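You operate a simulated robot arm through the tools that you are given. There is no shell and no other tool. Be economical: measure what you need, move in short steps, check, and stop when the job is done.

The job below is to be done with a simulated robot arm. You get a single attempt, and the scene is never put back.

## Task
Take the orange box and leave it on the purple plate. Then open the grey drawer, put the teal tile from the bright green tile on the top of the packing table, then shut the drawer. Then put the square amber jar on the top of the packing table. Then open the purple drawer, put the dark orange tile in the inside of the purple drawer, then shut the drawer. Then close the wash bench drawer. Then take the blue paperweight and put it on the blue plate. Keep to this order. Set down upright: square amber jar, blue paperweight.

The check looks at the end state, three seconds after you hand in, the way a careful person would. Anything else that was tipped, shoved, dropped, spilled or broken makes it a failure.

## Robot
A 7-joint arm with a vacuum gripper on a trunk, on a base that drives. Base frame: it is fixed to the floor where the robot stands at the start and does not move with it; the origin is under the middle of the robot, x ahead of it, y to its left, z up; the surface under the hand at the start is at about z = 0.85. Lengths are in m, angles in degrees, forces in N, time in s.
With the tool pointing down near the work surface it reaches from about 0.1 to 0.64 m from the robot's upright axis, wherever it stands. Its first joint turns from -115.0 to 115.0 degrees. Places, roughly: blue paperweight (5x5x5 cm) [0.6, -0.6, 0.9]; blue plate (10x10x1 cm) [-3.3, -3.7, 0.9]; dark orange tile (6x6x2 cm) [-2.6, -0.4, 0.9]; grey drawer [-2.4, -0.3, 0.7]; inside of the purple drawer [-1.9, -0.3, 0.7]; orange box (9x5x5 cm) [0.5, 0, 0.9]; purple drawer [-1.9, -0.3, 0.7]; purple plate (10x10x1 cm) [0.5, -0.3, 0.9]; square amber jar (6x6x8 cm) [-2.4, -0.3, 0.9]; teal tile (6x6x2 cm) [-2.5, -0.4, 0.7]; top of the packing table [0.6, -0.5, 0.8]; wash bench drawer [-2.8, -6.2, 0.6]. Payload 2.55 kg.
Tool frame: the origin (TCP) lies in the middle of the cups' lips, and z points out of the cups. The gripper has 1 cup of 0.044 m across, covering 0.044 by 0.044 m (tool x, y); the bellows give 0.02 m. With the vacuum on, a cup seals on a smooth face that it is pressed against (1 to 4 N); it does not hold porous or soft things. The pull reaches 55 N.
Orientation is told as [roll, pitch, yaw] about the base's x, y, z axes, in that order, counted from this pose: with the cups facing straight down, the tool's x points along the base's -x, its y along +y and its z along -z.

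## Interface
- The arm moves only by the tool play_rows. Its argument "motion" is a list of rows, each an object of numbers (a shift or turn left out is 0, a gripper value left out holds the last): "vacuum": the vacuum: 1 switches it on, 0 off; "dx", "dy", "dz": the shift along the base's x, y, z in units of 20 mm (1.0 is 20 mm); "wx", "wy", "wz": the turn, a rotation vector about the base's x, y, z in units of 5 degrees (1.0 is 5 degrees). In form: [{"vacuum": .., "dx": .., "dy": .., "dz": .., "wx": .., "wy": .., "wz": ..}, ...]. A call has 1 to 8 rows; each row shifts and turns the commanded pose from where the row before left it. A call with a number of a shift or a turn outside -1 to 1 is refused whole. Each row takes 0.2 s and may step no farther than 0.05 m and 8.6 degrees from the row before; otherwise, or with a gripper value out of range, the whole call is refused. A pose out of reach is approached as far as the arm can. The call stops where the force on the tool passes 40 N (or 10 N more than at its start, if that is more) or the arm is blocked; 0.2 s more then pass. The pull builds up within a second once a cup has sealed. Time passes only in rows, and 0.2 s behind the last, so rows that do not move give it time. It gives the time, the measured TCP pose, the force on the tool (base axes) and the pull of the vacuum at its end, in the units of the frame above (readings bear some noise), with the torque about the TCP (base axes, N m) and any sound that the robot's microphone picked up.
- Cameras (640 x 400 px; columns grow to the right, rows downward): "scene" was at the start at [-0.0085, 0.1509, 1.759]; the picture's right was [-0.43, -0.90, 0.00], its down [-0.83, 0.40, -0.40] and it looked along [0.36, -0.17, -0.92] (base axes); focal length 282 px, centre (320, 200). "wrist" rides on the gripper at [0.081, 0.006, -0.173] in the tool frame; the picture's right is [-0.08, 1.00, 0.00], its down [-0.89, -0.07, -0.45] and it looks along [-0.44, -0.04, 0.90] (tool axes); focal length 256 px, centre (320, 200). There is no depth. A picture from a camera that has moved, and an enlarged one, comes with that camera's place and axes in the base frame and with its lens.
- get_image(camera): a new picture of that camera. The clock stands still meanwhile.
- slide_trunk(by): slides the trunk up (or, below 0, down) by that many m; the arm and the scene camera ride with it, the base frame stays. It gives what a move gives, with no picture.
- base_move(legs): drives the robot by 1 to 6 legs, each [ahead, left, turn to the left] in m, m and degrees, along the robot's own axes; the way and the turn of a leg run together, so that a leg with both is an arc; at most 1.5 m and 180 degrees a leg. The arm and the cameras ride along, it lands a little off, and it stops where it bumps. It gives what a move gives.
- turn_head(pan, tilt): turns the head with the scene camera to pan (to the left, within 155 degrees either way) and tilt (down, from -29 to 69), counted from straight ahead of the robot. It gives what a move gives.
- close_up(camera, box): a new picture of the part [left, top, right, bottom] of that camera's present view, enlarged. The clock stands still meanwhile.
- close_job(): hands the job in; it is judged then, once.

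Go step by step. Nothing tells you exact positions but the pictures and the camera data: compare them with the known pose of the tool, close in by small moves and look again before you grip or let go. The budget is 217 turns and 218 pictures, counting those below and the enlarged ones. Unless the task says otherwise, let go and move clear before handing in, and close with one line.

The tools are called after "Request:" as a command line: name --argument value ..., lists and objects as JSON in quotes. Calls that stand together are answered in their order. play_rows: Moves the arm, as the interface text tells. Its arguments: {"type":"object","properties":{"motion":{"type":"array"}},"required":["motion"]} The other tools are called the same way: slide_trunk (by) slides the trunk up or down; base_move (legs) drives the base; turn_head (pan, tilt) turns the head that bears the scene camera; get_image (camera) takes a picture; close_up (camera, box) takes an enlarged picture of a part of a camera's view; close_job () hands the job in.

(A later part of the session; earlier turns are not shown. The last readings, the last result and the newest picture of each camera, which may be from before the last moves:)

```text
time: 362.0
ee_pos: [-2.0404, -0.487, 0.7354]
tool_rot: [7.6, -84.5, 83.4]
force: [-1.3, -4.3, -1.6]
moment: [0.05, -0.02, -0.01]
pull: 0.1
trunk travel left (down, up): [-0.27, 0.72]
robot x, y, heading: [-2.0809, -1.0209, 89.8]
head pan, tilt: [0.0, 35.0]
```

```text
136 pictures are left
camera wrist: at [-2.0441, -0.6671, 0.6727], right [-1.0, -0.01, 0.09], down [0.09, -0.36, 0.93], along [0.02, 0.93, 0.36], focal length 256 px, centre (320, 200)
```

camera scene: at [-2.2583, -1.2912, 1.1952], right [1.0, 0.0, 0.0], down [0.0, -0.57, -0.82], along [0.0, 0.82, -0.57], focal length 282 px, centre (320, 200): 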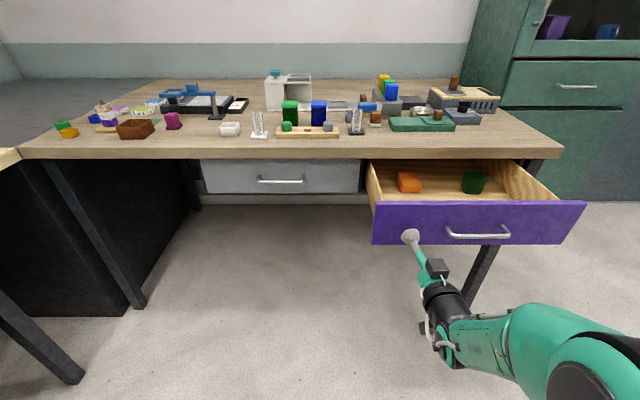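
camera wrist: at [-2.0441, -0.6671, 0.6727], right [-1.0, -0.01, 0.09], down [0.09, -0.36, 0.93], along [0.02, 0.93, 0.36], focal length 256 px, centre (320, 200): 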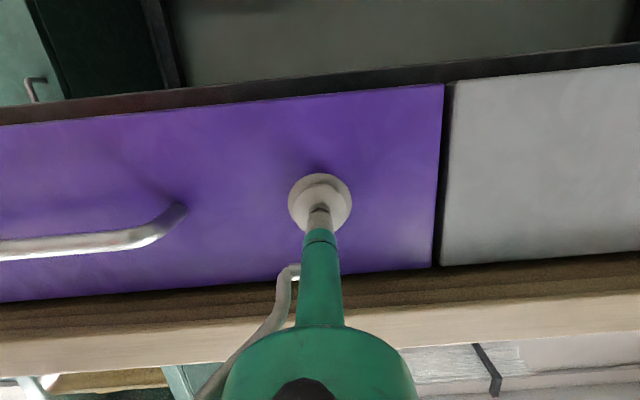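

Both drawers are shut. Raising the arm, then turning to look down the room toward the wash bench.

Request:
base_move --legs '[[-0.15, 0, 0]]'

Request:
slide_trunk --by 0.4

Request:
slide_trunk --by 0.2

Request:
base_move --legs '[[0, 0.47, 0], [0, 0, 90], [0, 0, 90]]'

Request:
turn_head --pan 0 --tilt 25

Request:
get_image --camera "scene"

```text
time: 363.4
ee_pos: [-2.041, -0.6399, 0.7346]
tool_rot: [7.6, -84.5, 83.5]
force: [-0.5, -0.3, 0.0]
moment: [-0.01, -0.04, -0.01]
pull: 0.0
trunk travel left (down, up): [-0.27, 0.72]
robot x, y, heading: [-2.0834, -1.1706, 89.9]
head pan, tilt: [0.0, 35.0]
```

```text
time: 367.2
ee_pos: [-2.0404, -0.6404, 1.1376]
tool_rot: [7.7, -84.6, 83.4]
force: [0.0, 0.3, 0.6]
moment: [0.04, -0.02, -0.02]
pull: 0.1
trunk travel left (down, up): [-0.67, 0.32]
robot x, y, heading: [-2.0829, -1.1707, 89.9]
head pan, tilt: [0.0, 35.0]
```

```text
time: 369.4
ee_pos: [-2.0401, -0.6402, 1.3366]
tool_rot: [7.6, -84.6, 83.4]
force: [0.1, -0.5, -0.6]
moment: [0.03, 0.01, 0.03]
pull: 0.0
trunk travel left (down, up): [-0.87, 0.12]
robot x, y, heading: [-2.079, -1.1721, 90.1]
head pan, tilt: [0.0, 35.0]
```

```text
time: 379.9
ee_pos: [-2.5696, -1.7029, 1.3366]
tool_rot: [7.7, -84.6, -94.7]
force: [0.2, -0.5, -0.6]
moment: [0.0, 0.0, -0.01]
pull: 0.2
trunk travel left (down, up): [-0.87, 0.12]
robot x, y, heading: [-2.549, -1.1693, -87.8]
head pan, tilt: [0.0, 35.0]
```

```text
time: 380.6
ee_pos: [-2.5706, -1.7033, 1.3366]
tool_rot: [7.7, -84.5, -94.7]
force: [-0.3, 0.2, -0.6]
moment: [-0.01, 0.03, 0.01]
pull: 0.0
trunk travel left (down, up): [-0.87, 0.12]
robot x, y, heading: [-2.5475, -1.1713, -88.1]
head pan, tilt: [0.0, 25.0]
```

```text
135 pictures are left
camera scene: at [-2.3721, -1.1976, 1.8111], right [-1.0, -0.03, 0.0], down [-0.01, 0.42, -0.91], along [0.03, -0.91, -0.42], focal length 282 px, centre (320, 200)
```

scene: 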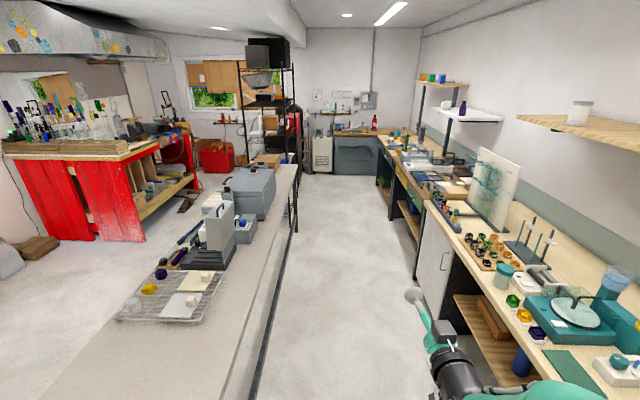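

The wash bench is straight down the aisle, its drawer facing us. Driving along the aisle.

Request:
base_move --legs '[[0, 0, -2], [1.3, 0, 0], [1.2, 0.05, 0]]'

Request:
get_image --camera "scene"

```text
time: 393.2
ee_pos: [-2.5522, -4.1926, 1.3369]
tool_rot: [7.7, -84.5, -97.5]
force: [-0.4, -0.9, -0.6]
moment: [-0.02, -0.03, -0.01]
pull: 0.0
trunk travel left (down, up): [-0.87, 0.12]
robot x, y, heading: [-2.506, -3.6628, -90.7]
head pan, tilt: [0.0, 25.0]
```

```text
134 pictures are left
camera scene: at [-2.3313, -3.6974, 1.8111], right [-1.0, 0.01, 0.0], down [0.01, 0.42, -0.91], along [-0.01, -0.91, -0.42], focal length 282 px, centre (320, 200)
```

scene: 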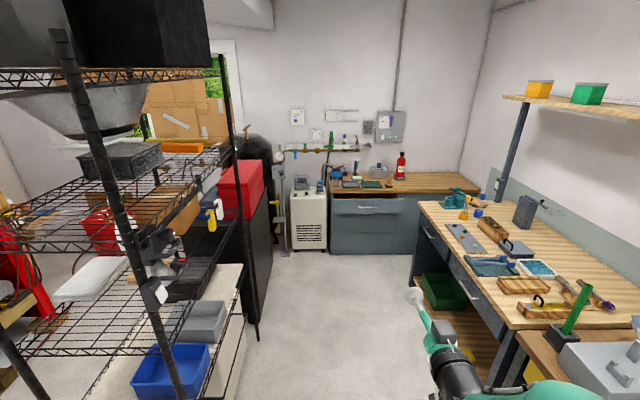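

Request:
base_move --legs '[[1.1, -0.2, 0.7]]'

Request:
turn_head --pan -10 --tilt 40

Request:
get_image --camera "scene"

Request:
close_up --camera "scene" --box '[220, 60, 420, 260]'

```text
time: 398.8
ee_pos: [-2.7595, -5.2752, 1.336]
tool_rot: [7.8, -84.4, -97.1]
force: [-0.2, -1.1, -0.2]
moment: [-0.01, 0.0, -0.01]
pull: 0.1
trunk travel left (down, up): [-0.87, 0.12]
robot x, y, heading: [-2.7134, -4.7483, -90.6]
head pan, tilt: [0.0, 25.0]
```

```text
time: 399.6
ee_pos: [-2.7585, -5.275, 1.3369]
tool_rot: [7.8, -84.6, -97.2]
force: [-0.9, 0.1, -0.1]
moment: [0.02, -0.02, -0.02]
pull: 0.1
trunk travel left (down, up): [-0.87, 0.12]
robot x, y, heading: [-2.716, -4.7481, -90.4]
head pan, tilt: [-10.0, 40.0]
```

```text
133 pictures are left
camera scene: at [-2.5555, -4.7701, 1.7879], right [-0.98, 0.18, 0.0], down [0.12, 0.63, -0.77], along [-0.14, -0.75, -0.64], focal length 282 px, centre (320, 200)
```

scene: 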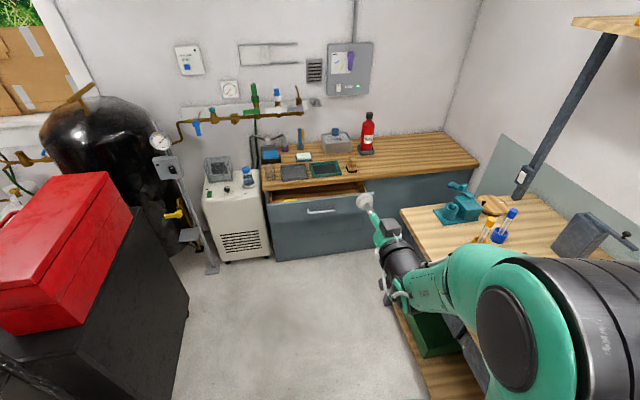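

```text
2.00 times, centred on (320, 160) of scene
camera zoom: at [-2.5555, -4.7701, 1.7879], right [-0.98, 0.18, 0.0], down [0.12, 0.63, -0.77], along [-0.14, -0.75, -0.64], focal length 565 px, centre (320, 280)
```

zoom: 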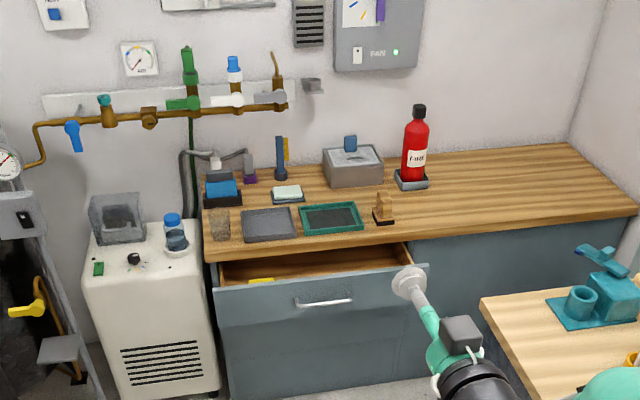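

The wash bench drawer stands open; its front is near y ≈ -6.05, handle centre at x ≈ -2.80. I'll shift left to push beside the handle, and lower to z ≈ 0.6.

Request:
base_move --legs '[[0.1, 0.14, 0.4]]'

Request:
slide_trunk --by -0.4

Request:
slide_trunk --by -0.3

Request:
turn_head --pan 0 --tilt 30

Request:
get_image --camera "scene"

Request:
get_image --camera "wrist"

```text
time: 401.1
ee_pos: [-2.6152, -5.3756, 1.3372]
tool_rot: [7.5, -84.5, -96.6]
force: [0.3, -0.5, 0.4]
moment: [0.04, 0.02, -0.04]
pull: 0.1
trunk travel left (down, up): [-0.87, 0.12]
robot x, y, heading: [-2.5793, -4.8432, -90.1]
head pan, tilt: [-10.0, 40.0]
```

```text
time: 404.9
ee_pos: [-2.6164, -5.3759, 0.9368]
tool_rot: [7.8, -84.5, -96.9]
force: [0.2, -0.2, 0.1]
moment: [-0.01, -0.03, 0.04]
pull: 0.0
trunk travel left (down, up): [-0.47, 0.52]
robot x, y, heading: [-2.5726, -4.8445, -90.1]
head pan, tilt: [-10.0, 40.0]
```

```text
time: 407.9
ee_pos: [-2.6162, -5.3754, 0.6362]
tool_rot: [7.6, -84.5, -96.8]
force: [0.3, -0.1, 0.0]
moment: [0.01, 0.0, 0.03]
pull: 0.0
trunk travel left (down, up): [-0.17, 0.82]
robot x, y, heading: [-2.5765, -4.8475, -90.1]
head pan, tilt: [-10.0, 40.0]
```

```text
time: 408.6
ee_pos: [-2.6164, -5.3757, 0.6349]
tool_rot: [7.7, -84.5, -96.9]
force: [0.2, 1.0, 0.3]
moment: [-0.03, 0.0, 0.01]
pull: 0.1
trunk travel left (down, up): [-0.17, 0.82]
robot x, y, heading: [-2.5759, -4.8451, -89.9]
head pan, tilt: [0.0, 30.0]
```

```text
131 pictures are left
camera scene: at [-2.4002, -4.8765, 1.1031], right [-1.0, 0.0, 0.0], down [0.0, 0.5, -0.87], along [0.0, -0.87, -0.5], focal length 282 px, centre (320, 200)
```

scene: 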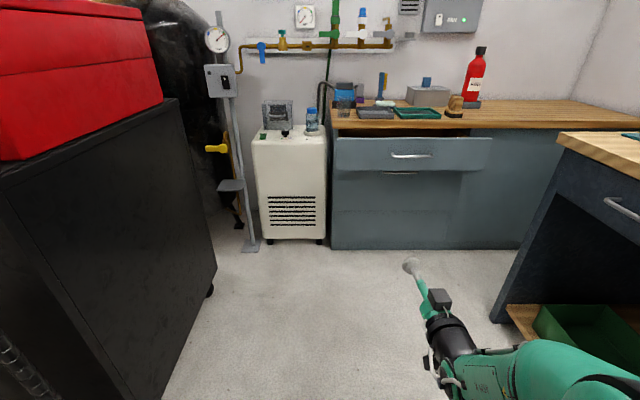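

```text
130 pictures are left
camera wrist: at [-2.6117, -5.1956, 0.5726], right [1.0, 0.01, 0.09], down [-0.09, 0.36, 0.93], along [-0.03, -0.93, 0.36], focal length 256 px, centre (320, 200)
```

wrist: 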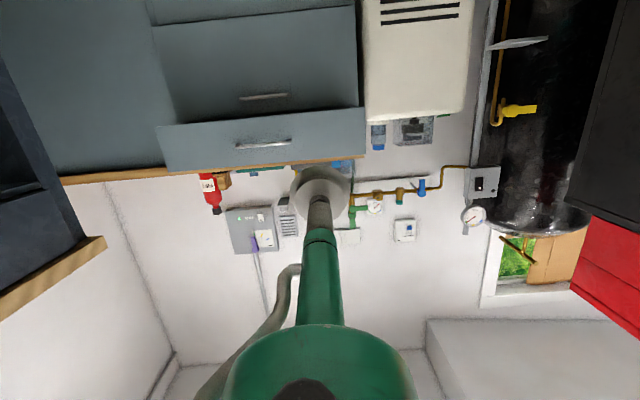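

The open upper drawer spans z ≈ 0.58–0.74; the cup at z 0.635, x -2.616 is on its plain left part. Driving forward to push.

Request:
base_move --legs '[[0.6, 0, 0]]'

Request:
get_image --camera "scene"

Request:
get_image --camera "wrist"

```text
time: 412.0
ee_pos: [-2.6148, -5.9782, 0.6357]
tool_rot: [7.8, -84.5, -96.7]
force: [-0.6, 0.4, 0.6]
moment: [0.03, 0.02, -0.01]
pull: 0.0
trunk travel left (down, up): [-0.17, 0.82]
robot x, y, heading: [-2.5759, -5.4451, -89.8]
head pan, tilt: [0.0, 30.0]
```

```text
129 pictures are left
camera scene: at [-2.4007, -5.4783, 1.1031], right [-1.0, 0.0, 0.0], down [0.0, 0.5, -0.87], along [0.0, -0.87, -0.5], focal length 282 px, centre (320, 200)
```

scene: 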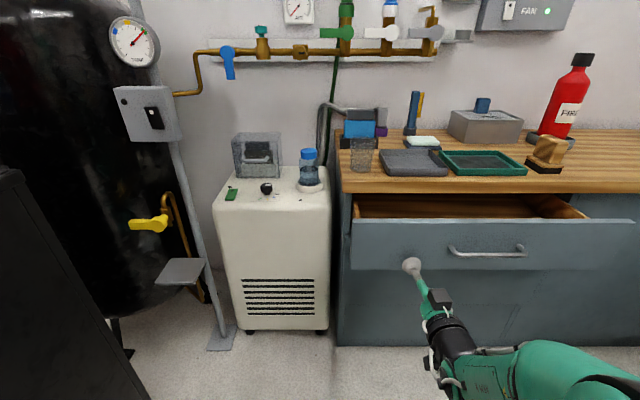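

```text
128 pictures are left
camera wrist: at [-2.6113, -5.798, 0.5726], right [1.0, 0.01, 0.09], down [-0.09, 0.36, 0.93], along [-0.02, -0.93, 0.36], focal length 256 px, centre (320, 200)
```

wrist: 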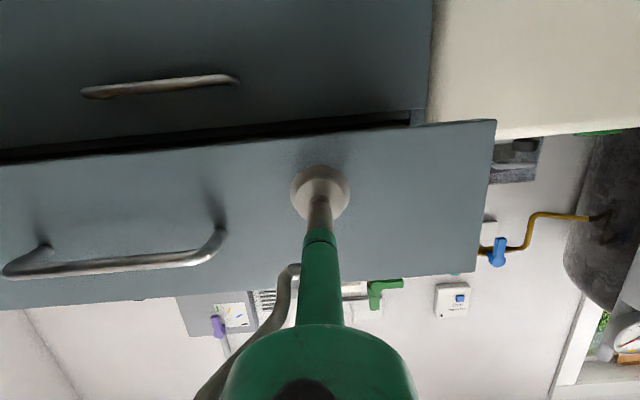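

Request:
base_move --legs '[[0.12, 0, 0]]'

Request:
base_move --legs '[[0.06, 0, 0]]'

Request:
get_image --camera "scene"

Request:
get_image --camera "wrist"

```text
time: 413.3
ee_pos: [-2.6133, -6.0992, 0.6372]
tool_rot: [7.7, -84.4, -96.4]
force: [0.1, 0.2, 0.4]
moment: [-0.02, -0.01, 0.0]
pull: 0.1
trunk travel left (down, up): [-0.17, 0.82]
robot x, y, heading: [-2.5793, -5.5661, -89.5]
head pan, tilt: [0.0, 30.0]
```

```text
time: 414.2
ee_pos: [-2.6126, -6.1587, 0.6355]
tool_rot: [7.9, -84.4, -96.7]
force: [0.1, 5.7, -1.8]
moment: [-0.12, 0.0, -0.01]
pull: 0.0
trunk travel left (down, up): [-0.17, 0.82]
robot x, y, heading: [-2.5753, -5.63, -89.7]
head pan, tilt: [0.0, 30.0]
```

```text
127 pictures are left
camera scene: at [-2.4002, -5.6587, 1.1032], right [-1.0, 0.0, 0.0], down [0.0, 0.5, -0.87], along [0.0, -0.87, -0.5], focal length 282 px, centre (320, 200)
```

scene: 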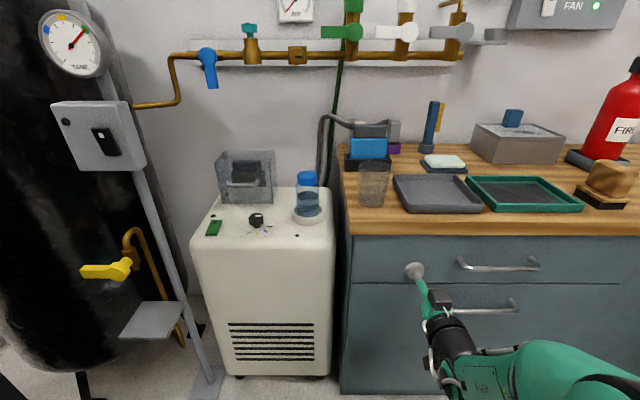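

```text
126 pictures are left
camera wrist: at [-2.6098, -5.9789, 0.5723], right [1.0, 0.01, 0.09], down [-0.09, 0.35, 0.93], along [-0.02, -0.93, 0.35], focal length 256 px, centre (320, 200)
```

wrist: 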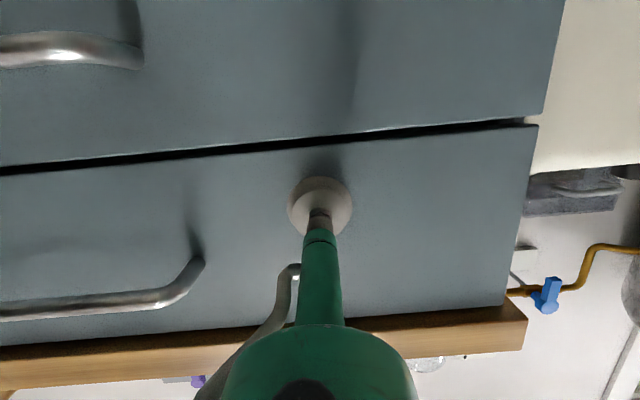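

Looks flush; a tiny extra push to confirm it's fully home.

Request:
base_move --legs '[[0.012, 0, 0]]'

Request:
close_up --camera "wrist" --box '[440, 60, 600, 340]'

```text
time: 415.0
ee_pos: [-2.6127, -6.1618, 0.6352]
tool_rot: [9.1, -84.6, -97.8]
force: [0.3, 14.2, 5.8]
moment: [0.15, 0.0, -0.07]
pull: 0.0
trunk travel left (down, up): [-0.17, 0.82]
robot x, y, heading: [-2.5745, -5.6351, -90.0]
head pan, tilt: [0.0, 30.0]
stopped in leg 1: the force on the tool passed its limit at 72 N (the readings are from after the stop); the commanded pose is now the measured one
```

```text
1.43 times, centred on (520, 200) of wrist
camera zoom: at [-2.6096, -5.9813, 0.5716], right [1.0, 0.01, 0.09], down [-0.09, 0.36, 0.93], along [-0.02, -0.93, 0.36], focal length 366 px, centre (34, 200)
```

zoom: 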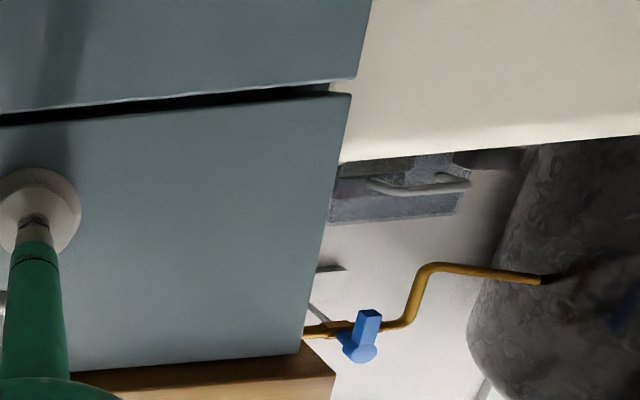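

The wash bench drawer is shut. Backing off and raising, then returning up the aisle.

Request:
base_move --legs '[[-0.8, 0.03, 0]]'

Request:
get_image --camera "scene"

Request:
slide_trunk --by 0.4

Request:
slide_trunk --by 0.34

Request:
play_rows --motion '[{"wx": 1, "dy": 0.5}, {"wx": 1, "dy": 0.5}, {"wx": 1, "dz": -0.5}, {"wx": 1, "dz": -0.5}, {"wx": 1, "dz": -0.5}, {"wx": 1, "dz": -0.5}, {"wx": 1, "dz": -0.5}, {"wx": 1, "dz": -0.5}]'

Request:
play_rows --motion '[{"wx": 1, "dz": -1}, {"wx": 1, "dz": -1}, {"wx": 1, "dz": -1}, {"wx": 1, "dz": -1}, {"wx": 1, "dz": -1}, {"wx": 1, "dz": -1}, {"wx": 1, "dz": -1}, {"wx": 1, "dz": -1}]'

```text
time: 419.4
ee_pos: [-2.5857, -5.35, 0.6341]
tool_rot: [8.7, -84.6, -97.9]
force: [-0.5, -0.6, -0.1]
moment: [-0.03, -0.01, 0.03]
pull: 0.0
trunk travel left (down, up): [-0.17, 0.82]
robot x, y, heading: [-2.5445, -4.8205, -90.3]
head pan, tilt: [0.0, 30.0]
```

```text
124 pictures are left
camera scene: at [-2.3697, -4.8538, 1.1032], right [-1.0, 0.0, 0.0], down [0.0, 0.5, -0.87], along [0.0, -0.87, -0.5], focal length 282 px, centre (320, 200)
```

scene: 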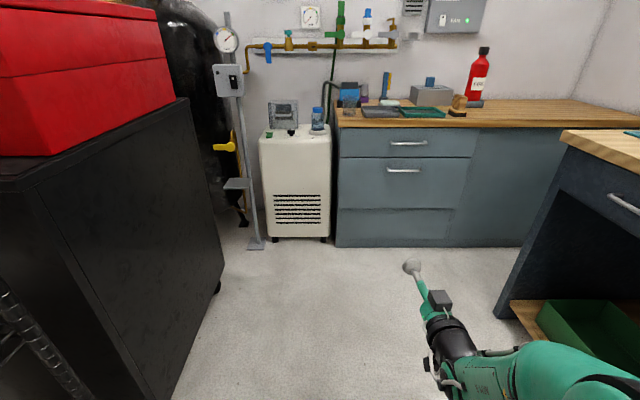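

```text
time: 423.2
ee_pos: [-2.5866, -5.3505, 1.0354]
tool_rot: [8.7, -84.5, -97.9]
force: [0.0, -0.7, 0.6]
moment: [-0.01, 0.06, -0.02]
pull: 0.0
trunk travel left (down, up): [-0.57, 0.42]
robot x, y, heading: [-2.5438, -4.8228, -90.4]
head pan, tilt: [0.0, 30.0]
```

```text
time: 426.5
ee_pos: [-2.5856, -5.3509, 1.3748]
tool_rot: [8.7, -84.4, -97.9]
force: [0.6, 0.6, 0.1]
moment: [0.0, -0.01, -0.01]
pull: 0.0
trunk travel left (down, up): [-0.91, 0.08]
robot x, y, heading: [-2.5443, -4.8223, -90.5]
head pan, tilt: [0.0, 30.0]
```

```text
time: 428.3
ee_pos: [-2.5887, -5.3398, 1.3146]
tool_rot: [1.9, -44.6, -91.6]
force: [-0.6, 0.6, -0.2]
moment: [-0.01, 0.01, 0.02]
pull: 0.2
out of reach, approached as far as the arm can: row 2
trunk travel left (down, up): [-0.91, 0.08]
robot x, y, heading: [-2.5465, -4.8191, -90.3]
head pan, tilt: [0.0, 30.0]
```

```text
time: 430.1
ee_pos: [-2.5861, -5.3398, 1.1534]
tool_rot: [0.9, -4.4, -90.8]
force: [0.4, 0.6, -0.7]
moment: [0.02, 0.01, 0.01]
pull: 0.0
trunk travel left (down, up): [-0.91, 0.08]
robot x, y, heading: [-2.5435, -4.8217, -90.0]
head pan, tilt: [0.0, 30.0]
```

Request:
play_rows --motion '[{"wx": 0.85, "dy": 1}, {"dy": 1}, {"dy": 1}, {"dy": 1}, {"dy": 1}, {"dy": 1}]'

Request:
base_move --legs '[[-1.1, 0, 0]]'

Request:
turn_head --pan -90 --tilt 45

Request:
get_image --camera "scene"

```text
time: 431.5
ee_pos: [-2.5886, -5.2174, 1.1531]
tool_rot: [0.7, -0.3, -90.8]
force: [0.0, 0.0, -0.1]
moment: [-0.01, -0.04, -0.02]
pull: 0.0
trunk travel left (down, up): [-0.91, 0.08]
robot x, y, heading: [-2.5476, -4.823, -90.4]
head pan, tilt: [0.0, 30.0]
```

```text
time: 437.1
ee_pos: [-2.5847, -4.137, 1.1524]
tool_rot: [0.8, -0.3, -90.4]
force: [0.1, -0.4, -0.4]
moment: [-0.03, -0.04, 0.01]
pull: 0.1
trunk travel left (down, up): [-0.91, 0.08]
robot x, y, heading: [-2.5426, -3.742, -90.1]
head pan, tilt: [0.0, 30.0]
```

```text
time: 438.7
ee_pos: [-2.5852, -4.1366, 1.1525]
tool_rot: [0.8, -0.2, -90.5]
force: [0.6, 0.0, 0.4]
moment: [0.01, -0.04, 0.02]
pull: 0.0
trunk travel left (down, up): [-0.91, 0.08]
robot x, y, heading: [-2.542, -3.7404, -89.8]
head pan, tilt: [-90.0, 45.0]
```

```text
123 pictures are left
camera scene: at [-2.4483, -3.6798, 1.8206], right [0.0, 1.0, 0.0], down [0.71, 0.0, -0.71], along [-0.71, 0.0, -0.71], focal length 282 px, centre (320, 200)
```

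scene: 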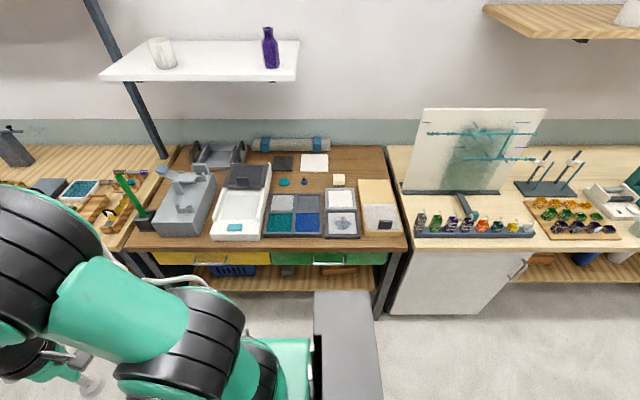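

Request:
close_up --camera "scene" --box '[200, 130, 410, 260]'

```text
3.05 times, centred on (305, 195) of scene
camera zoom: at [-2.4483, -3.6798, 1.8206], right [0.0, 1.0, 0.0], down [0.71, 0.0, -0.71], along [-0.71, 0.0, -0.71], focal length 861 px, centre (366, 215)
```

zoom: 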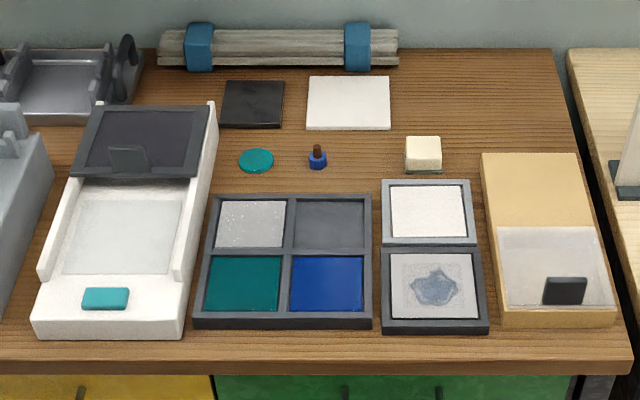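

The blue plate is the blue square in the four-field frame at about (-3.26,-3.74). Now driving back to the packing table for the paperweight.

Request:
base_move --legs '[[-1.3, 0, 0], [-1.3, 0, 0], [0, 0, 90], [1.0, 0.05, 0], [0.9, 0.05, 0]]'

Request:
turn_head --pan 0 --tilt 40

Request:
get_image --camera "scene"

```text
time: 464.3
ee_pos: [-0.2209, -1.1693, 1.1529]
tool_rot: [0.8, -0.3, -2.7]
force: [1.2, 0.4, -0.2]
moment: [0.02, -0.03, -0.01]
pull: 0.1
trunk travel left (down, up): [-0.91, 0.08]
robot x, y, heading: [-0.6178, -1.112, -2.2]
head pan, tilt: [-90.0, 45.0]
```

```text
time: 465.9
ee_pos: [-0.2215, -1.1694, 1.1521]
tool_rot: [0.9, -0.3, -2.6]
force: [-0.4, -0.6, -0.2]
moment: [0.03, 0.01, -0.01]
pull: 0.1
trunk travel left (down, up): [-0.91, 0.08]
robot x, y, heading: [-0.615, -1.1088, -2.0]
head pan, tilt: [0.0, 40.0]
```

```text
121 pictures are left
camera scene: at [-0.5856, -0.9355, 1.8278], right [-0.04, -1.0, 0.0], down [-0.64, 0.03, -0.77], along [0.77, -0.03, -0.64], focal length 282 px, centre (320, 200)
```

scene: 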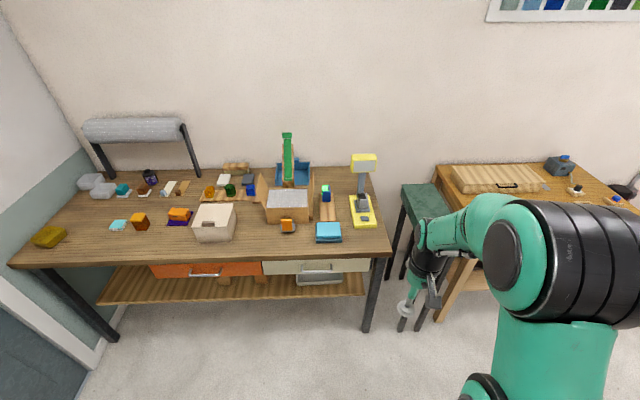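

Request:
close_up --camera "scene" --box '[190, 120, 390, 250]'

Request:
close_up --camera "scene" --box '[90, 150, 270, 250]'

```text
3.08 times, centred on (290, 185) of scene
camera zoom: at [-0.5856, -0.9355, 1.8278], right [-0.04, -1.0, 0.0], down [-0.64, 0.03, -0.77], along [0.77, -0.03, -0.64], focal length 869 px, centre (412, 246)
```

zoom: 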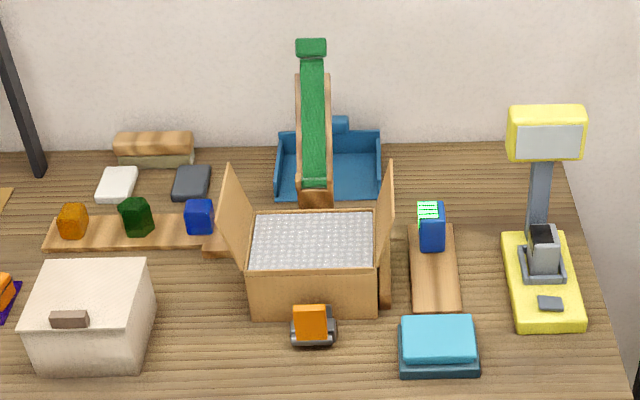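

```text
3.56 times, centred on (180, 200) of scene
camera zoom: at [-0.5856, -0.9355, 1.8278], right [-0.04, -1.0, 0.0], down [-0.64, 0.03, -0.77], along [0.77, -0.03, -0.64], focal length 1004 px, centre (818, 200)
```

zoom: 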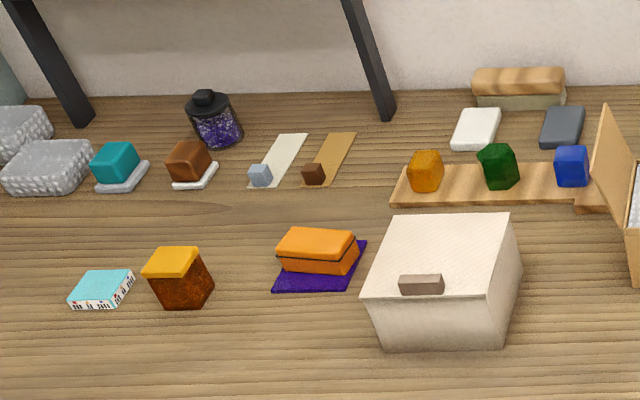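

All earlier placements look good. The blue paperweight stands at about (0.60,-0.62), next to the cardboard box's flap; I'll approach with care.

Request:
slide_trunk --by 0.07

Request:
base_move --legs '[[0.1, 0.53, 2], [0.43, 0, 0]]'

Request:
turn_head --pan -15 --tilt 50

Request:
get_image --camera "scene"

Request:
get_image --camera "wrist"

```text
time: 467.0
ee_pos: [-0.2189, -1.1682, 1.2223]
tool_rot: [0.7, -0.3, -2.7]
force: [-0.2, -0.7, -0.2]
moment: [0.03, 0.01, -0.01]
pull: 0.1
trunk travel left (down, up): [-0.98, 0.01]
robot x, y, heading: [-0.6162, -1.1108, -2.4]
head pan, tilt: [0.0, 40.0]
```

```text
time: 472.4
ee_pos: [0.3284, -0.6283, 1.2226]
tool_rot: [0.9, -0.3, -1.3]
force: [-0.1, 0.3, 0.1]
moment: [-0.05, 0.01, -0.02]
pull: 0.0
trunk travel left (down, up): [-0.98, 0.01]
robot x, y, heading: [-0.0702, -0.5789, -0.9]
head pan, tilt: [0.0, 40.0]
```

```text
time: 473.2
ee_pos: [0.3274, -0.6277, 1.2219]
tool_rot: [0.8, -0.3, -1.2]
force: [-0.4, -0.6, 1.4]
moment: [-0.01, 0.01, 0.0]
pull: 0.1
trunk travel left (down, up): [-0.98, 0.01]
robot x, y, heading: [-0.0648, -0.5776, -0.9]
head pan, tilt: [-15.0, 50.0]
```

```text
118 pictures are left
camera scene: at [-0.0529, -0.423, 1.8837], right [-0.27, -0.96, 0.0], down [-0.74, 0.21, -0.64], along [0.62, -0.17, -0.77], focal length 282 px, centre (320, 200)
```

scene: 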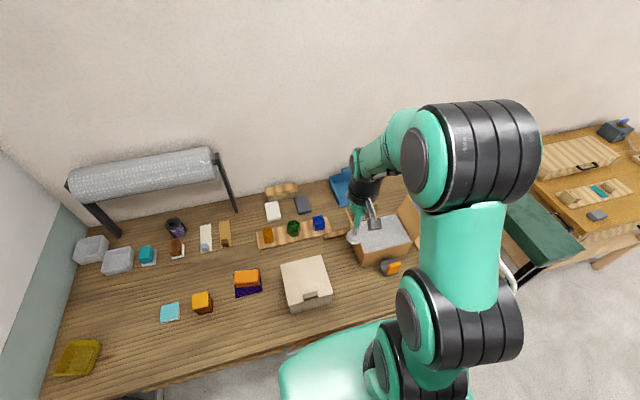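

```text
117 pictures are left
camera wrist: at [0.2468, -0.6215, 1.3953], right [0.1, 0.99, 0.01], down [0.89, -0.1, 0.45], along [0.45, -0.03, -0.89], focal length 256 px, centre (320, 200)
```

wrist: 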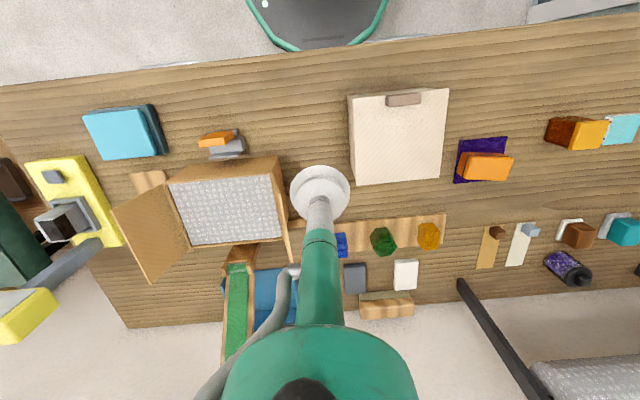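

The flap's edge is near y ≈ -0.685, z ≈ 1.02, leaving ~8 cm clearance. Moving over the paperweight at ≈ (0.612,-0.601).

Request:
base_move --legs '[[0.068, 0, 0.8]]'

Request:
play_rows --motion '[{"dx": 1, "dy": 0.2, "wy": 0, "wx": -0.15}, {"dx": 1, "dy": 0.2}, {"dx": 1, "dy": 0.2}, {"dx": 1, "dy": 0.2}, {"dx": 1, "dy": 0.2}, {"dx": 1, "dy": 0.1}, {"dx": 1}, {"dx": 1}]'

Request:
get_image --camera "wrist"

```text
time: 474.2
ee_pos: [0.3947, -0.6222, 1.2237]
tool_rot: [0.8, -0.3, -0.4]
force: [0.2, 0.6, -0.3]
moment: [-0.02, 0.03, -0.01]
pull: 0.1
trunk travel left (down, up): [-0.98, 0.01]
robot x, y, heading: [-0.0001, -0.5791, 0.2]
head pan, tilt: [-15.0, 50.0]
```

```text
time: 476.0
ee_pos: [0.5587, -0.6001, 1.2223]
tool_rot: [0.2, -0.3, -0.4]
force: [-0.4, -0.7, -0.3]
moment: [0.0, 0.0, -0.04]
pull: 0.1
trunk travel left (down, up): [-0.98, 0.01]
robot x, y, heading: [-0.0048, -0.5796, -0.1]
head pan, tilt: [-15.0, 50.0]
```

```text
116 pictures are left
camera wrist: at [0.4771, -0.5931, 1.3942], right [0.09, 1.0, 0.0], down [0.89, -0.08, 0.45], along [0.45, -0.04, -0.89], focal length 256 px, centre (320, 200)
```

wrist: 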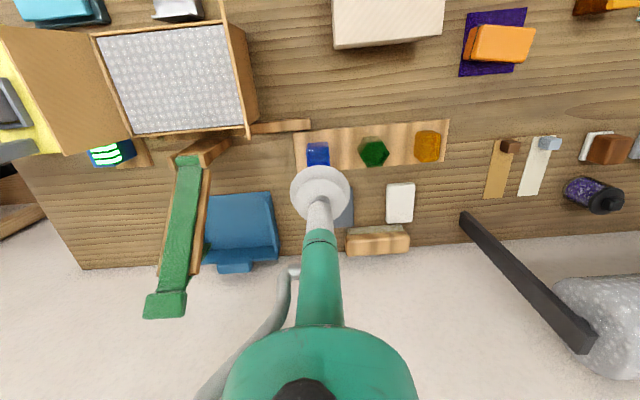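

Request:
play_rows --motion '[{"dx": 1, "dy": -0.25, "dz": -1}, {"dx": 1, "dy": -0.25, "dz": -1}, {"dx": 0.7, "dz": -1}, {"dz": -1}]'

Request:
slide_trunk --by -0.15

Request:
get_image --camera "wrist"

Request:
get_image --camera "scene"

```text
time: 477.0
ee_pos: [0.6115, -0.6111, 1.1425]
tool_rot: [0.0, -0.3, -0.3]
force: [-0.4, -0.1, 0.8]
moment: [0.0, 0.01, 0.01]
pull: 0.0
trunk travel left (down, up): [-0.98, 0.01]
robot x, y, heading: [0.002, -0.5797, 0.2]
head pan, tilt: [-15.0, 50.0]
```

```text
time: 478.7
ee_pos: [0.61, -0.6103, 0.9928]
tool_rot: [0.1, -0.4, -0.4]
force: [-0.2, 0.1, -0.4]
moment: [0.0, -0.04, 0.0]
pull: 0.1
trunk travel left (down, up): [-0.83, 0.16]
robot x, y, heading: [0.0031, -0.5779, 0.1]
head pan, tilt: [-15.0, 50.0]
```

```text
115 pictures are left
camera wrist: at [0.5289, -0.603, 1.1653], right [0.09, 1.0, 0.0], down [0.89, -0.08, 0.45], along [0.45, -0.04, -0.89], focal length 256 px, centre (320, 200)
```

wrist: 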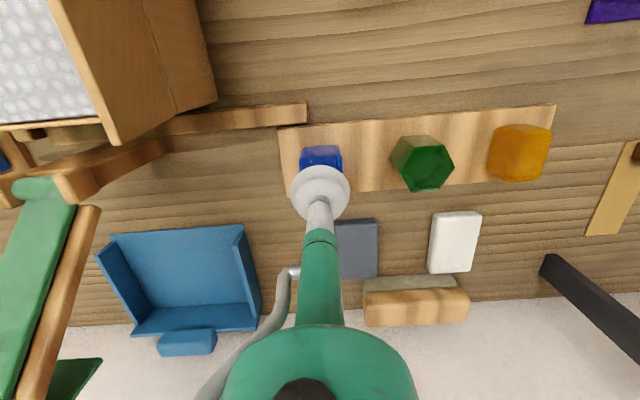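

```text
114 pictures are left
camera scene: at [0.0115, -0.4234, 1.7337], right [-0.26, -0.97, 0.0], down [-0.74, 0.2, -0.64], along [0.62, -0.17, -0.77], focal length 282 px, centre (320, 200)
```

scene: 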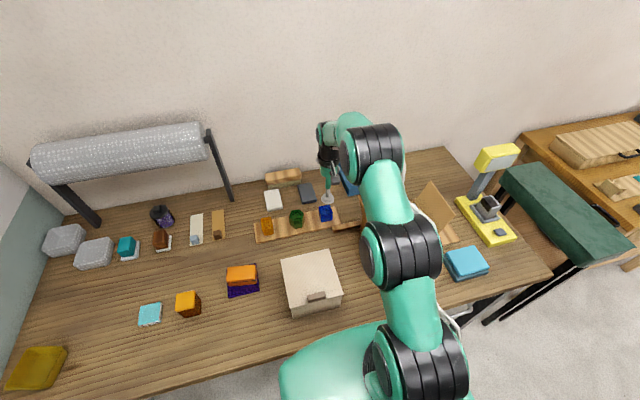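

Request:
close_up --camera "scene" --box '[300, 150, 500, 290]'

Request:
close_up --camera "wrist" --box '[240, 110, 400, 230]'

```text
2.86 times, centred on (400, 220) of scene
camera zoom: at [0.0115, -0.4234, 1.7337], right [-0.26, -0.97, 0.0], down [-0.74, 0.2, -0.64], along [0.62, -0.17, -0.77], focal length 807 px, centre (91, 143)
```

zoom: 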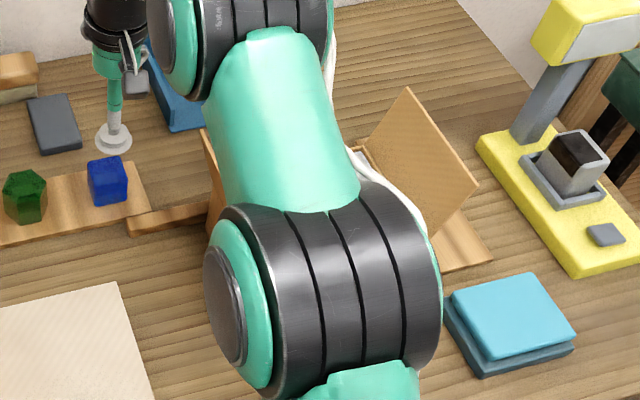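

```text
3.33 times, centred on (320, 170) of wrist
camera zoom: at [0.5289, -0.603, 1.1653], right [0.09, 1.0, 0.0], down [0.89, -0.08, 0.45], along [0.45, -0.04, -0.89], focal length 853 px, centre (320, 300)
```

zoom: 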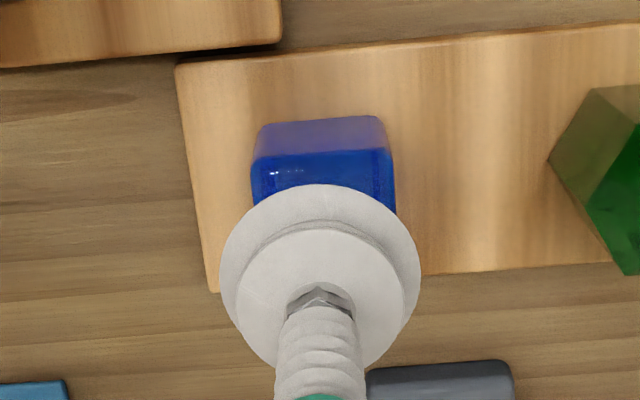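

The paperweight is a rounded cube, so centring must be precise. Shifting forward ~2 cm (via base) and looking closer.

Request:
base_move --legs '[[0.025, 0, 0]]'

Request:
play_rows --motion '[{"dz": -0.8}, {"dz": -0.8}, {}]'

Request:
close_up --camera "wrist" --box '[240, 110, 400, 230]'

```text
time: 479.5
ee_pos: [0.6354, -0.6092, 0.9942]
tool_rot: [0.0, -0.3, -0.4]
force: [-0.1, -0.2, 0.8]
moment: [-0.04, 0.05, -0.02]
pull: 0.0
trunk travel left (down, up): [-0.83, 0.16]
robot x, y, heading: [0.0236, -0.5804, 0.2]
head pan, tilt: [-15.0, 50.0]
```

```text
time: 480.3
ee_pos: [0.6346, -0.6099, 0.9608]
tool_rot: [0.1, -0.5, -0.4]
force: [-0.8, 1.0, -0.5]
moment: [-0.04, -0.02, -0.01]
pull: 0.1
trunk travel left (down, up): [-0.83, 0.16]
robot x, y, heading: [0.0247, -0.5818, -0.1]
head pan, tilt: [-15.0, 50.0]
```

```text
3.33 times, centred on (320, 170) of wrist
camera zoom: at [0.5525, -0.6027, 1.1333], right [0.09, 1.0, 0.0], down [0.89, -0.08, 0.45], along [0.45, -0.04, -0.89], focal length 853 px, centre (320, 300)
```

zoom: 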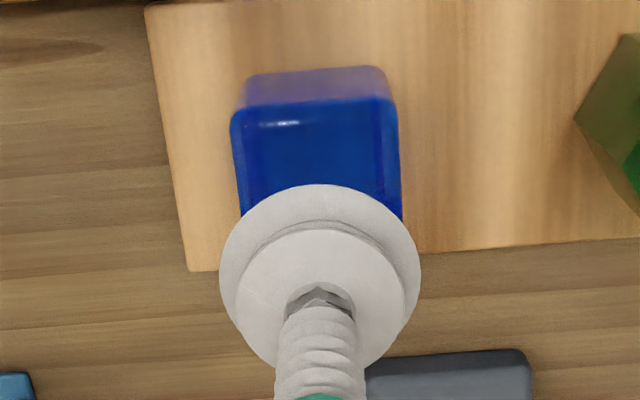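

Request:
play_rows --motion '[{"dx": -0.3, "dy": 0.08, "dz": -0.6}, {"dz": -0.5}, {}]'

Request:
close_up --camera "wrist" --box '[240, 130, 400, 250]'

```text
time: 481.1
ee_pos: [0.631, -0.6076, 0.9383]
tool_rot: [0.2, -0.3, -0.4]
force: [-0.5, 0.0, 0.2]
moment: [0.01, 0.01, -0.02]
pull: 0.0
trunk travel left (down, up): [-0.83, 0.16]
robot x, y, heading: [0.0202, -0.5784, 0.2]
head pan, tilt: [-15.0, 50.0]
```

```text
3.33 times, centred on (320, 190) of wrist
camera zoom: at [0.5481, -0.6009, 1.1109], right [0.09, 1.0, 0.0], down [0.89, -0.08, 0.45], along [0.45, -0.04, -0.89], focal length 853 px, centre (320, 233)
```

zoom: 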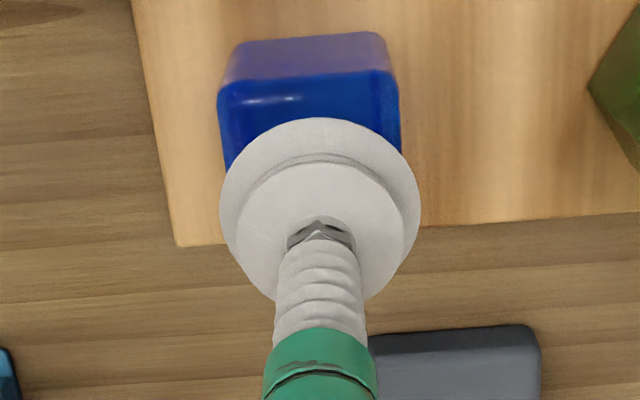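

Request:
play_rows --motion '[{"dx": -0.25, "dy": -0.05}, {"dz": -0.5}, {}]'

Request:
close_up --camera "wrist" --box '[240, 130, 400, 250]'

```text
time: 481.9
ee_pos: [0.6249, -0.6085, 0.9284]
tool_rot: [0.1, -0.3, -0.4]
force: [0.6, 0.6, 0.0]
moment: [-0.02, -0.02, -0.02]
pull: 0.0
trunk travel left (down, up): [-0.83, 0.16]
robot x, y, heading: [0.0253, -0.5783, -0.0]
head pan, tilt: [-15.0, 50.0]
```

```text
3.33 times, centred on (320, 190) of wrist
camera zoom: at [0.5431, -0.6015, 1.1012], right [0.09, 1.0, 0.0], down [0.89, -0.08, 0.45], along [0.45, -0.04, -0.89], focal length 853 px, centre (320, 233)
```

zoom: 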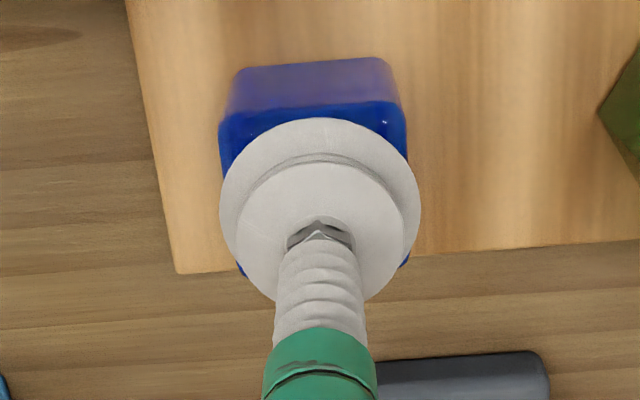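

Request:
play_rows --motion '[{"dx": -0.1, "vacuum": 1}, {"dz": -0.3}, {"dz": -0.2}, {"dz": -0.2}, {}, {}]'

```text
time: 483.3
ee_pos: [0.6216, -0.608, 0.9159]
tool_rot: [0.0, -0.3, -0.3]
force: [0.7, 1.0, 0.2]
moment: [0.01, 0.01, -0.06]
pull: 0.0
trunk travel left (down, up): [-0.83, 0.16]
robot x, y, heading: [0.0203, -0.578, -0.0]
head pan, tilt: [-15.0, 50.0]
```

Request:
play_rows --motion '[{"dz": -0.2}, {"dz": -0.15}, {}, {}]'

Request:
close_up --camera "wrist" --box '[240, 130, 400, 250]'

```text
time: 484.3
ee_pos: [0.623, -0.6085, 0.9075]
tool_rot: [0.0, -0.4, -0.4]
force: [0.0, 0.0, 1.4]
moment: [-0.01, 0.01, 0.03]
pull: 0.0
trunk travel left (down, up): [-0.83, 0.16]
robot x, y, heading: [0.0228, -0.5801, -0.1]
head pan, tilt: [-15.0, 50.0]
```

```text
3.33 times, centred on (320, 190) of wrist
camera zoom: at [0.5409, -0.6013, 1.0804], right [0.09, 1.0, 0.0], down [0.89, -0.08, 0.45], along [0.45, -0.04, -0.89], focal length 853 px, centre (320, 233)
```

zoom: 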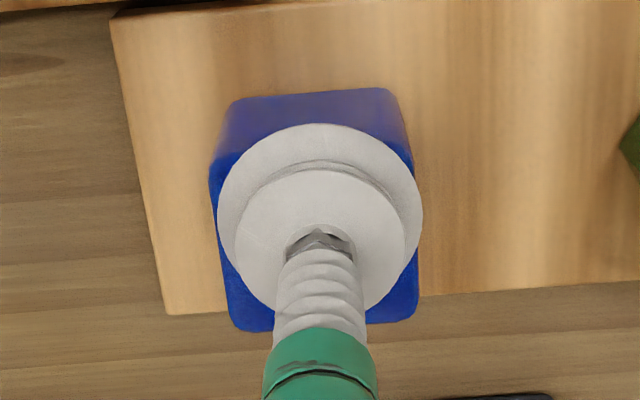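

Touching but offset ~5 mm towards the near edge. Lifting, shifting +x and pressing again.

Request:
play_rows --motion '[{"dz": 0.7}, {"dx": 0.27, "dy": -0.05}, {}, {"dz": -0.5}, {"dz": -0.2}, {}, {}]'

Request:
close_up --camera "wrist" --box '[240, 130, 400, 250]'

```text
time: 485.9
ee_pos: [0.629, -0.6102, 0.9107]
tool_rot: [0.0, -0.6, -0.4]
force: [0.0, 1.3, 18.5]
moment: [0.1, 0.34, 0.05]
pull: 55.6
trunk travel left (down, up): [-0.83, 0.16]
robot x, y, heading: [0.0261, -0.5791, -0.1]
head pan, tilt: [-15.0, 50.0]
```

```text
3.33 times, centred on (320, 190) of wrist
camera zoom: at [0.5459, -0.6035, 1.0825], right [0.09, 1.0, 0.0], down [0.89, -0.08, 0.46], along [0.45, -0.04, -0.89], focal length 853 px, centre (320, 233)
```

zoom: 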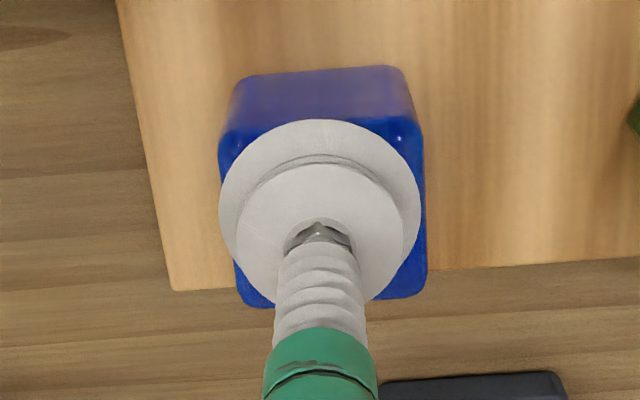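

Sealed. Lifting straight up, slowly first.

Request:
play_rows --motion '[{"dz": 0.4}, {"dz": 0.5}, {"dz": 1}, {"dz": 1}]'

Request:
slide_trunk --by 0.15

Request:
play_rows --motion '[{"dx": -1, "dz": 0.5}, {"dx": -1, "dz": 0.5}, {"dx": -1, "dz": 0.5}, {"dx": -1, "dz": 0.5}, {"dx": -1, "dz": 0.5}, {"dx": -1}, {"dx": -1}, {"dx": -1}]'

Request:
get_image --camera "wrist"

```text
time: 486.9
ee_pos: [0.627, -0.6097, 0.9665]
tool_rot: [0.0, -0.4, -0.4]
force: [-0.1, -0.3, -2.7]
moment: [-0.01, -0.02, 0.02]
pull: 55.0
trunk travel left (down, up): [-0.83, 0.16]
robot x, y, heading: [0.0206, -0.5807, 0.2]
head pan, tilt: [-15.0, 50.0]
```

```text
time: 488.7
ee_pos: [0.6274, -0.6095, 1.1162]
tool_rot: [0.1, -0.3, -0.4]
force: [0.1, 0.7, -3.4]
moment: [-0.02, 0.01, 0.03]
pull: 54.9
trunk travel left (down, up): [-0.98, 0.01]
robot x, y, heading: [0.0264, -0.5768, -0.0]
head pan, tilt: [-15.0, 50.0]
```

```text
time: 490.5
ee_pos: [0.467, -0.6109, 1.1653]
tool_rot: [0.0, -0.4, -0.4]
force: [0.1, 0.5, -3.0]
moment: [0.0, -0.02, 0.01]
pull: 54.7
trunk travel left (down, up): [-0.98, 0.01]
robot x, y, heading: [0.0226, -0.5794, -0.1]
head pan, tilt: [-15.0, 50.0]
```

```text
106 pictures are left
camera wrist: at [0.3853, -0.6036, 1.3383], right [0.09, 1.0, 0.0], down [0.89, -0.08, 0.45], along [0.45, -0.04, -0.89], focal length 256 px, centre (320, 200)
```

wrist: 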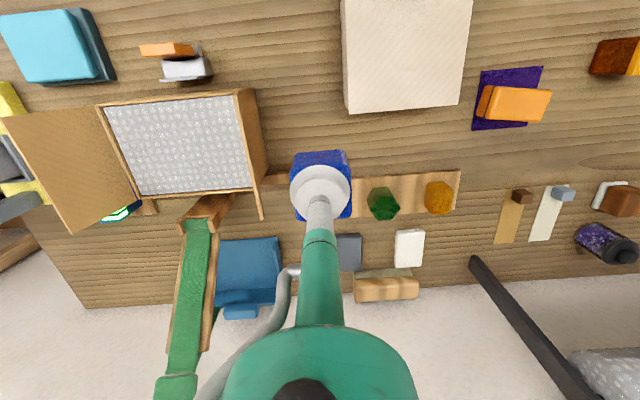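

Paperweight held. Driving to the far bench with the blue plate.

Request:
base_move --legs '[[-0.35, -0.1, 0], [-0.35, -0.43, 0], [-0.95, 0, 0], [-0.95, 0, 0]]'

Request:
base_move --legs '[[0, 0, -90]]'

```text
time: 504.6
ee_pos: [-2.1142, -1.1382, 1.1657]
tool_rot: [0.2, -0.3, -0.4]
force: [-0.7, 1.1, -2.0]
moment: [-0.04, -0.05, 0.0]
pull: 54.8
trunk travel left (down, up): [-0.98, 0.01]
robot x, y, heading: [-2.5557, -1.11, -0.1]
head pan, tilt: [-15.0, 50.0]
```

```text
time: 508.9
ee_pos: [-2.5987, -1.5521, 1.1656]
tool_rot: [0.1, -0.3, -91.5]
force: [-0.8, 0.3, -3.0]
moment: [-0.01, 0.0, 0.03]
pull: 55.0
trunk travel left (down, up): [-0.98, 0.01]
robot x, y, heading: [-2.5551, -1.1116, -91.2]
head pan, tilt: [-15.0, 50.0]
```

Request:
base_move --legs '[[1.3, 0, 1.2], [1.28, 0, 0], [0, 0, -90]]'

Request:
turn_head --pan 10 --tilt 50

Request:
get_image --camera "scene"

Request:
get_image --camera "wrist"

```text
time: 525.4
ee_pos: [-3.0106, -3.6697, 1.1652]
tool_rot: [0.1, -0.4, 179.2]
force: [-0.1, -0.3, -2.6]
moment: [0.02, 0.03, 0.01]
pull: 54.8
trunk travel left (down, up): [-0.98, 0.01]
robot x, y, heading: [-2.5688, -3.7047, 179.6]
head pan, tilt: [-15.0, 50.0]
```

```text
time: 526.3
ee_pos: [-3.0105, -3.6688, 1.1665]
tool_rot: [0.1, -0.4, 179.3]
force: [0.3, 0.6, -2.4]
moment: [0.02, -0.02, -0.02]
pull: 54.9
trunk travel left (down, up): [-0.98, 0.01]
robot x, y, heading: [-2.5658, -3.7014, 179.8]
head pan, tilt: [10.0, 50.0]
```

```text
105 pictures are left
camera scene: at [-2.5847, -3.8922, 1.8837], right [-0.17, 0.99, 0.0], down [0.76, 0.13, -0.64], along [-0.63, -0.11, -0.77], focal length 282 px, centre (320, 200)
```

scene: 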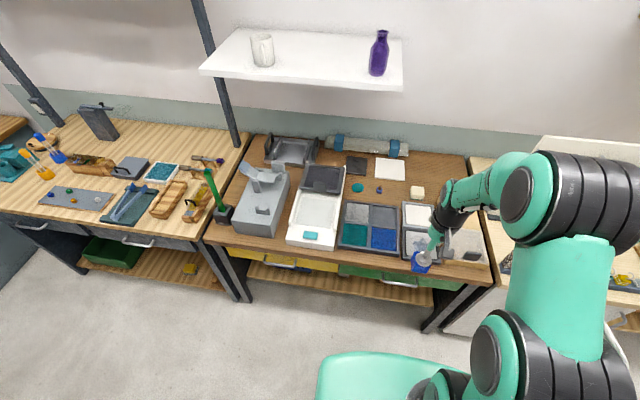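

```text
104 pictures are left
camera wrist: at [-2.9294, -3.6754, 1.338], right [-0.09, -1.0, 0.0], down [-0.89, 0.08, 0.45], along [-0.45, 0.04, -0.89], focal length 256 px, centre (320, 200)
```

wrist: 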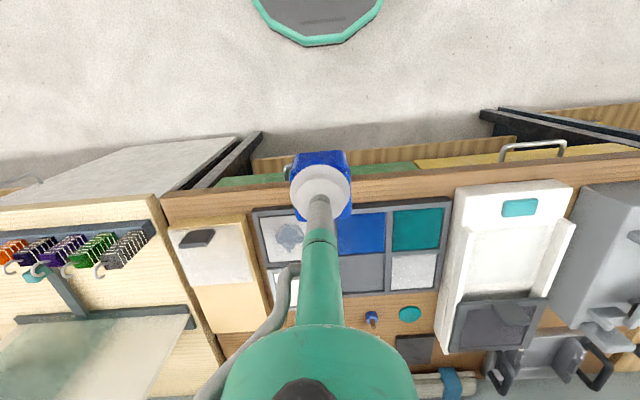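

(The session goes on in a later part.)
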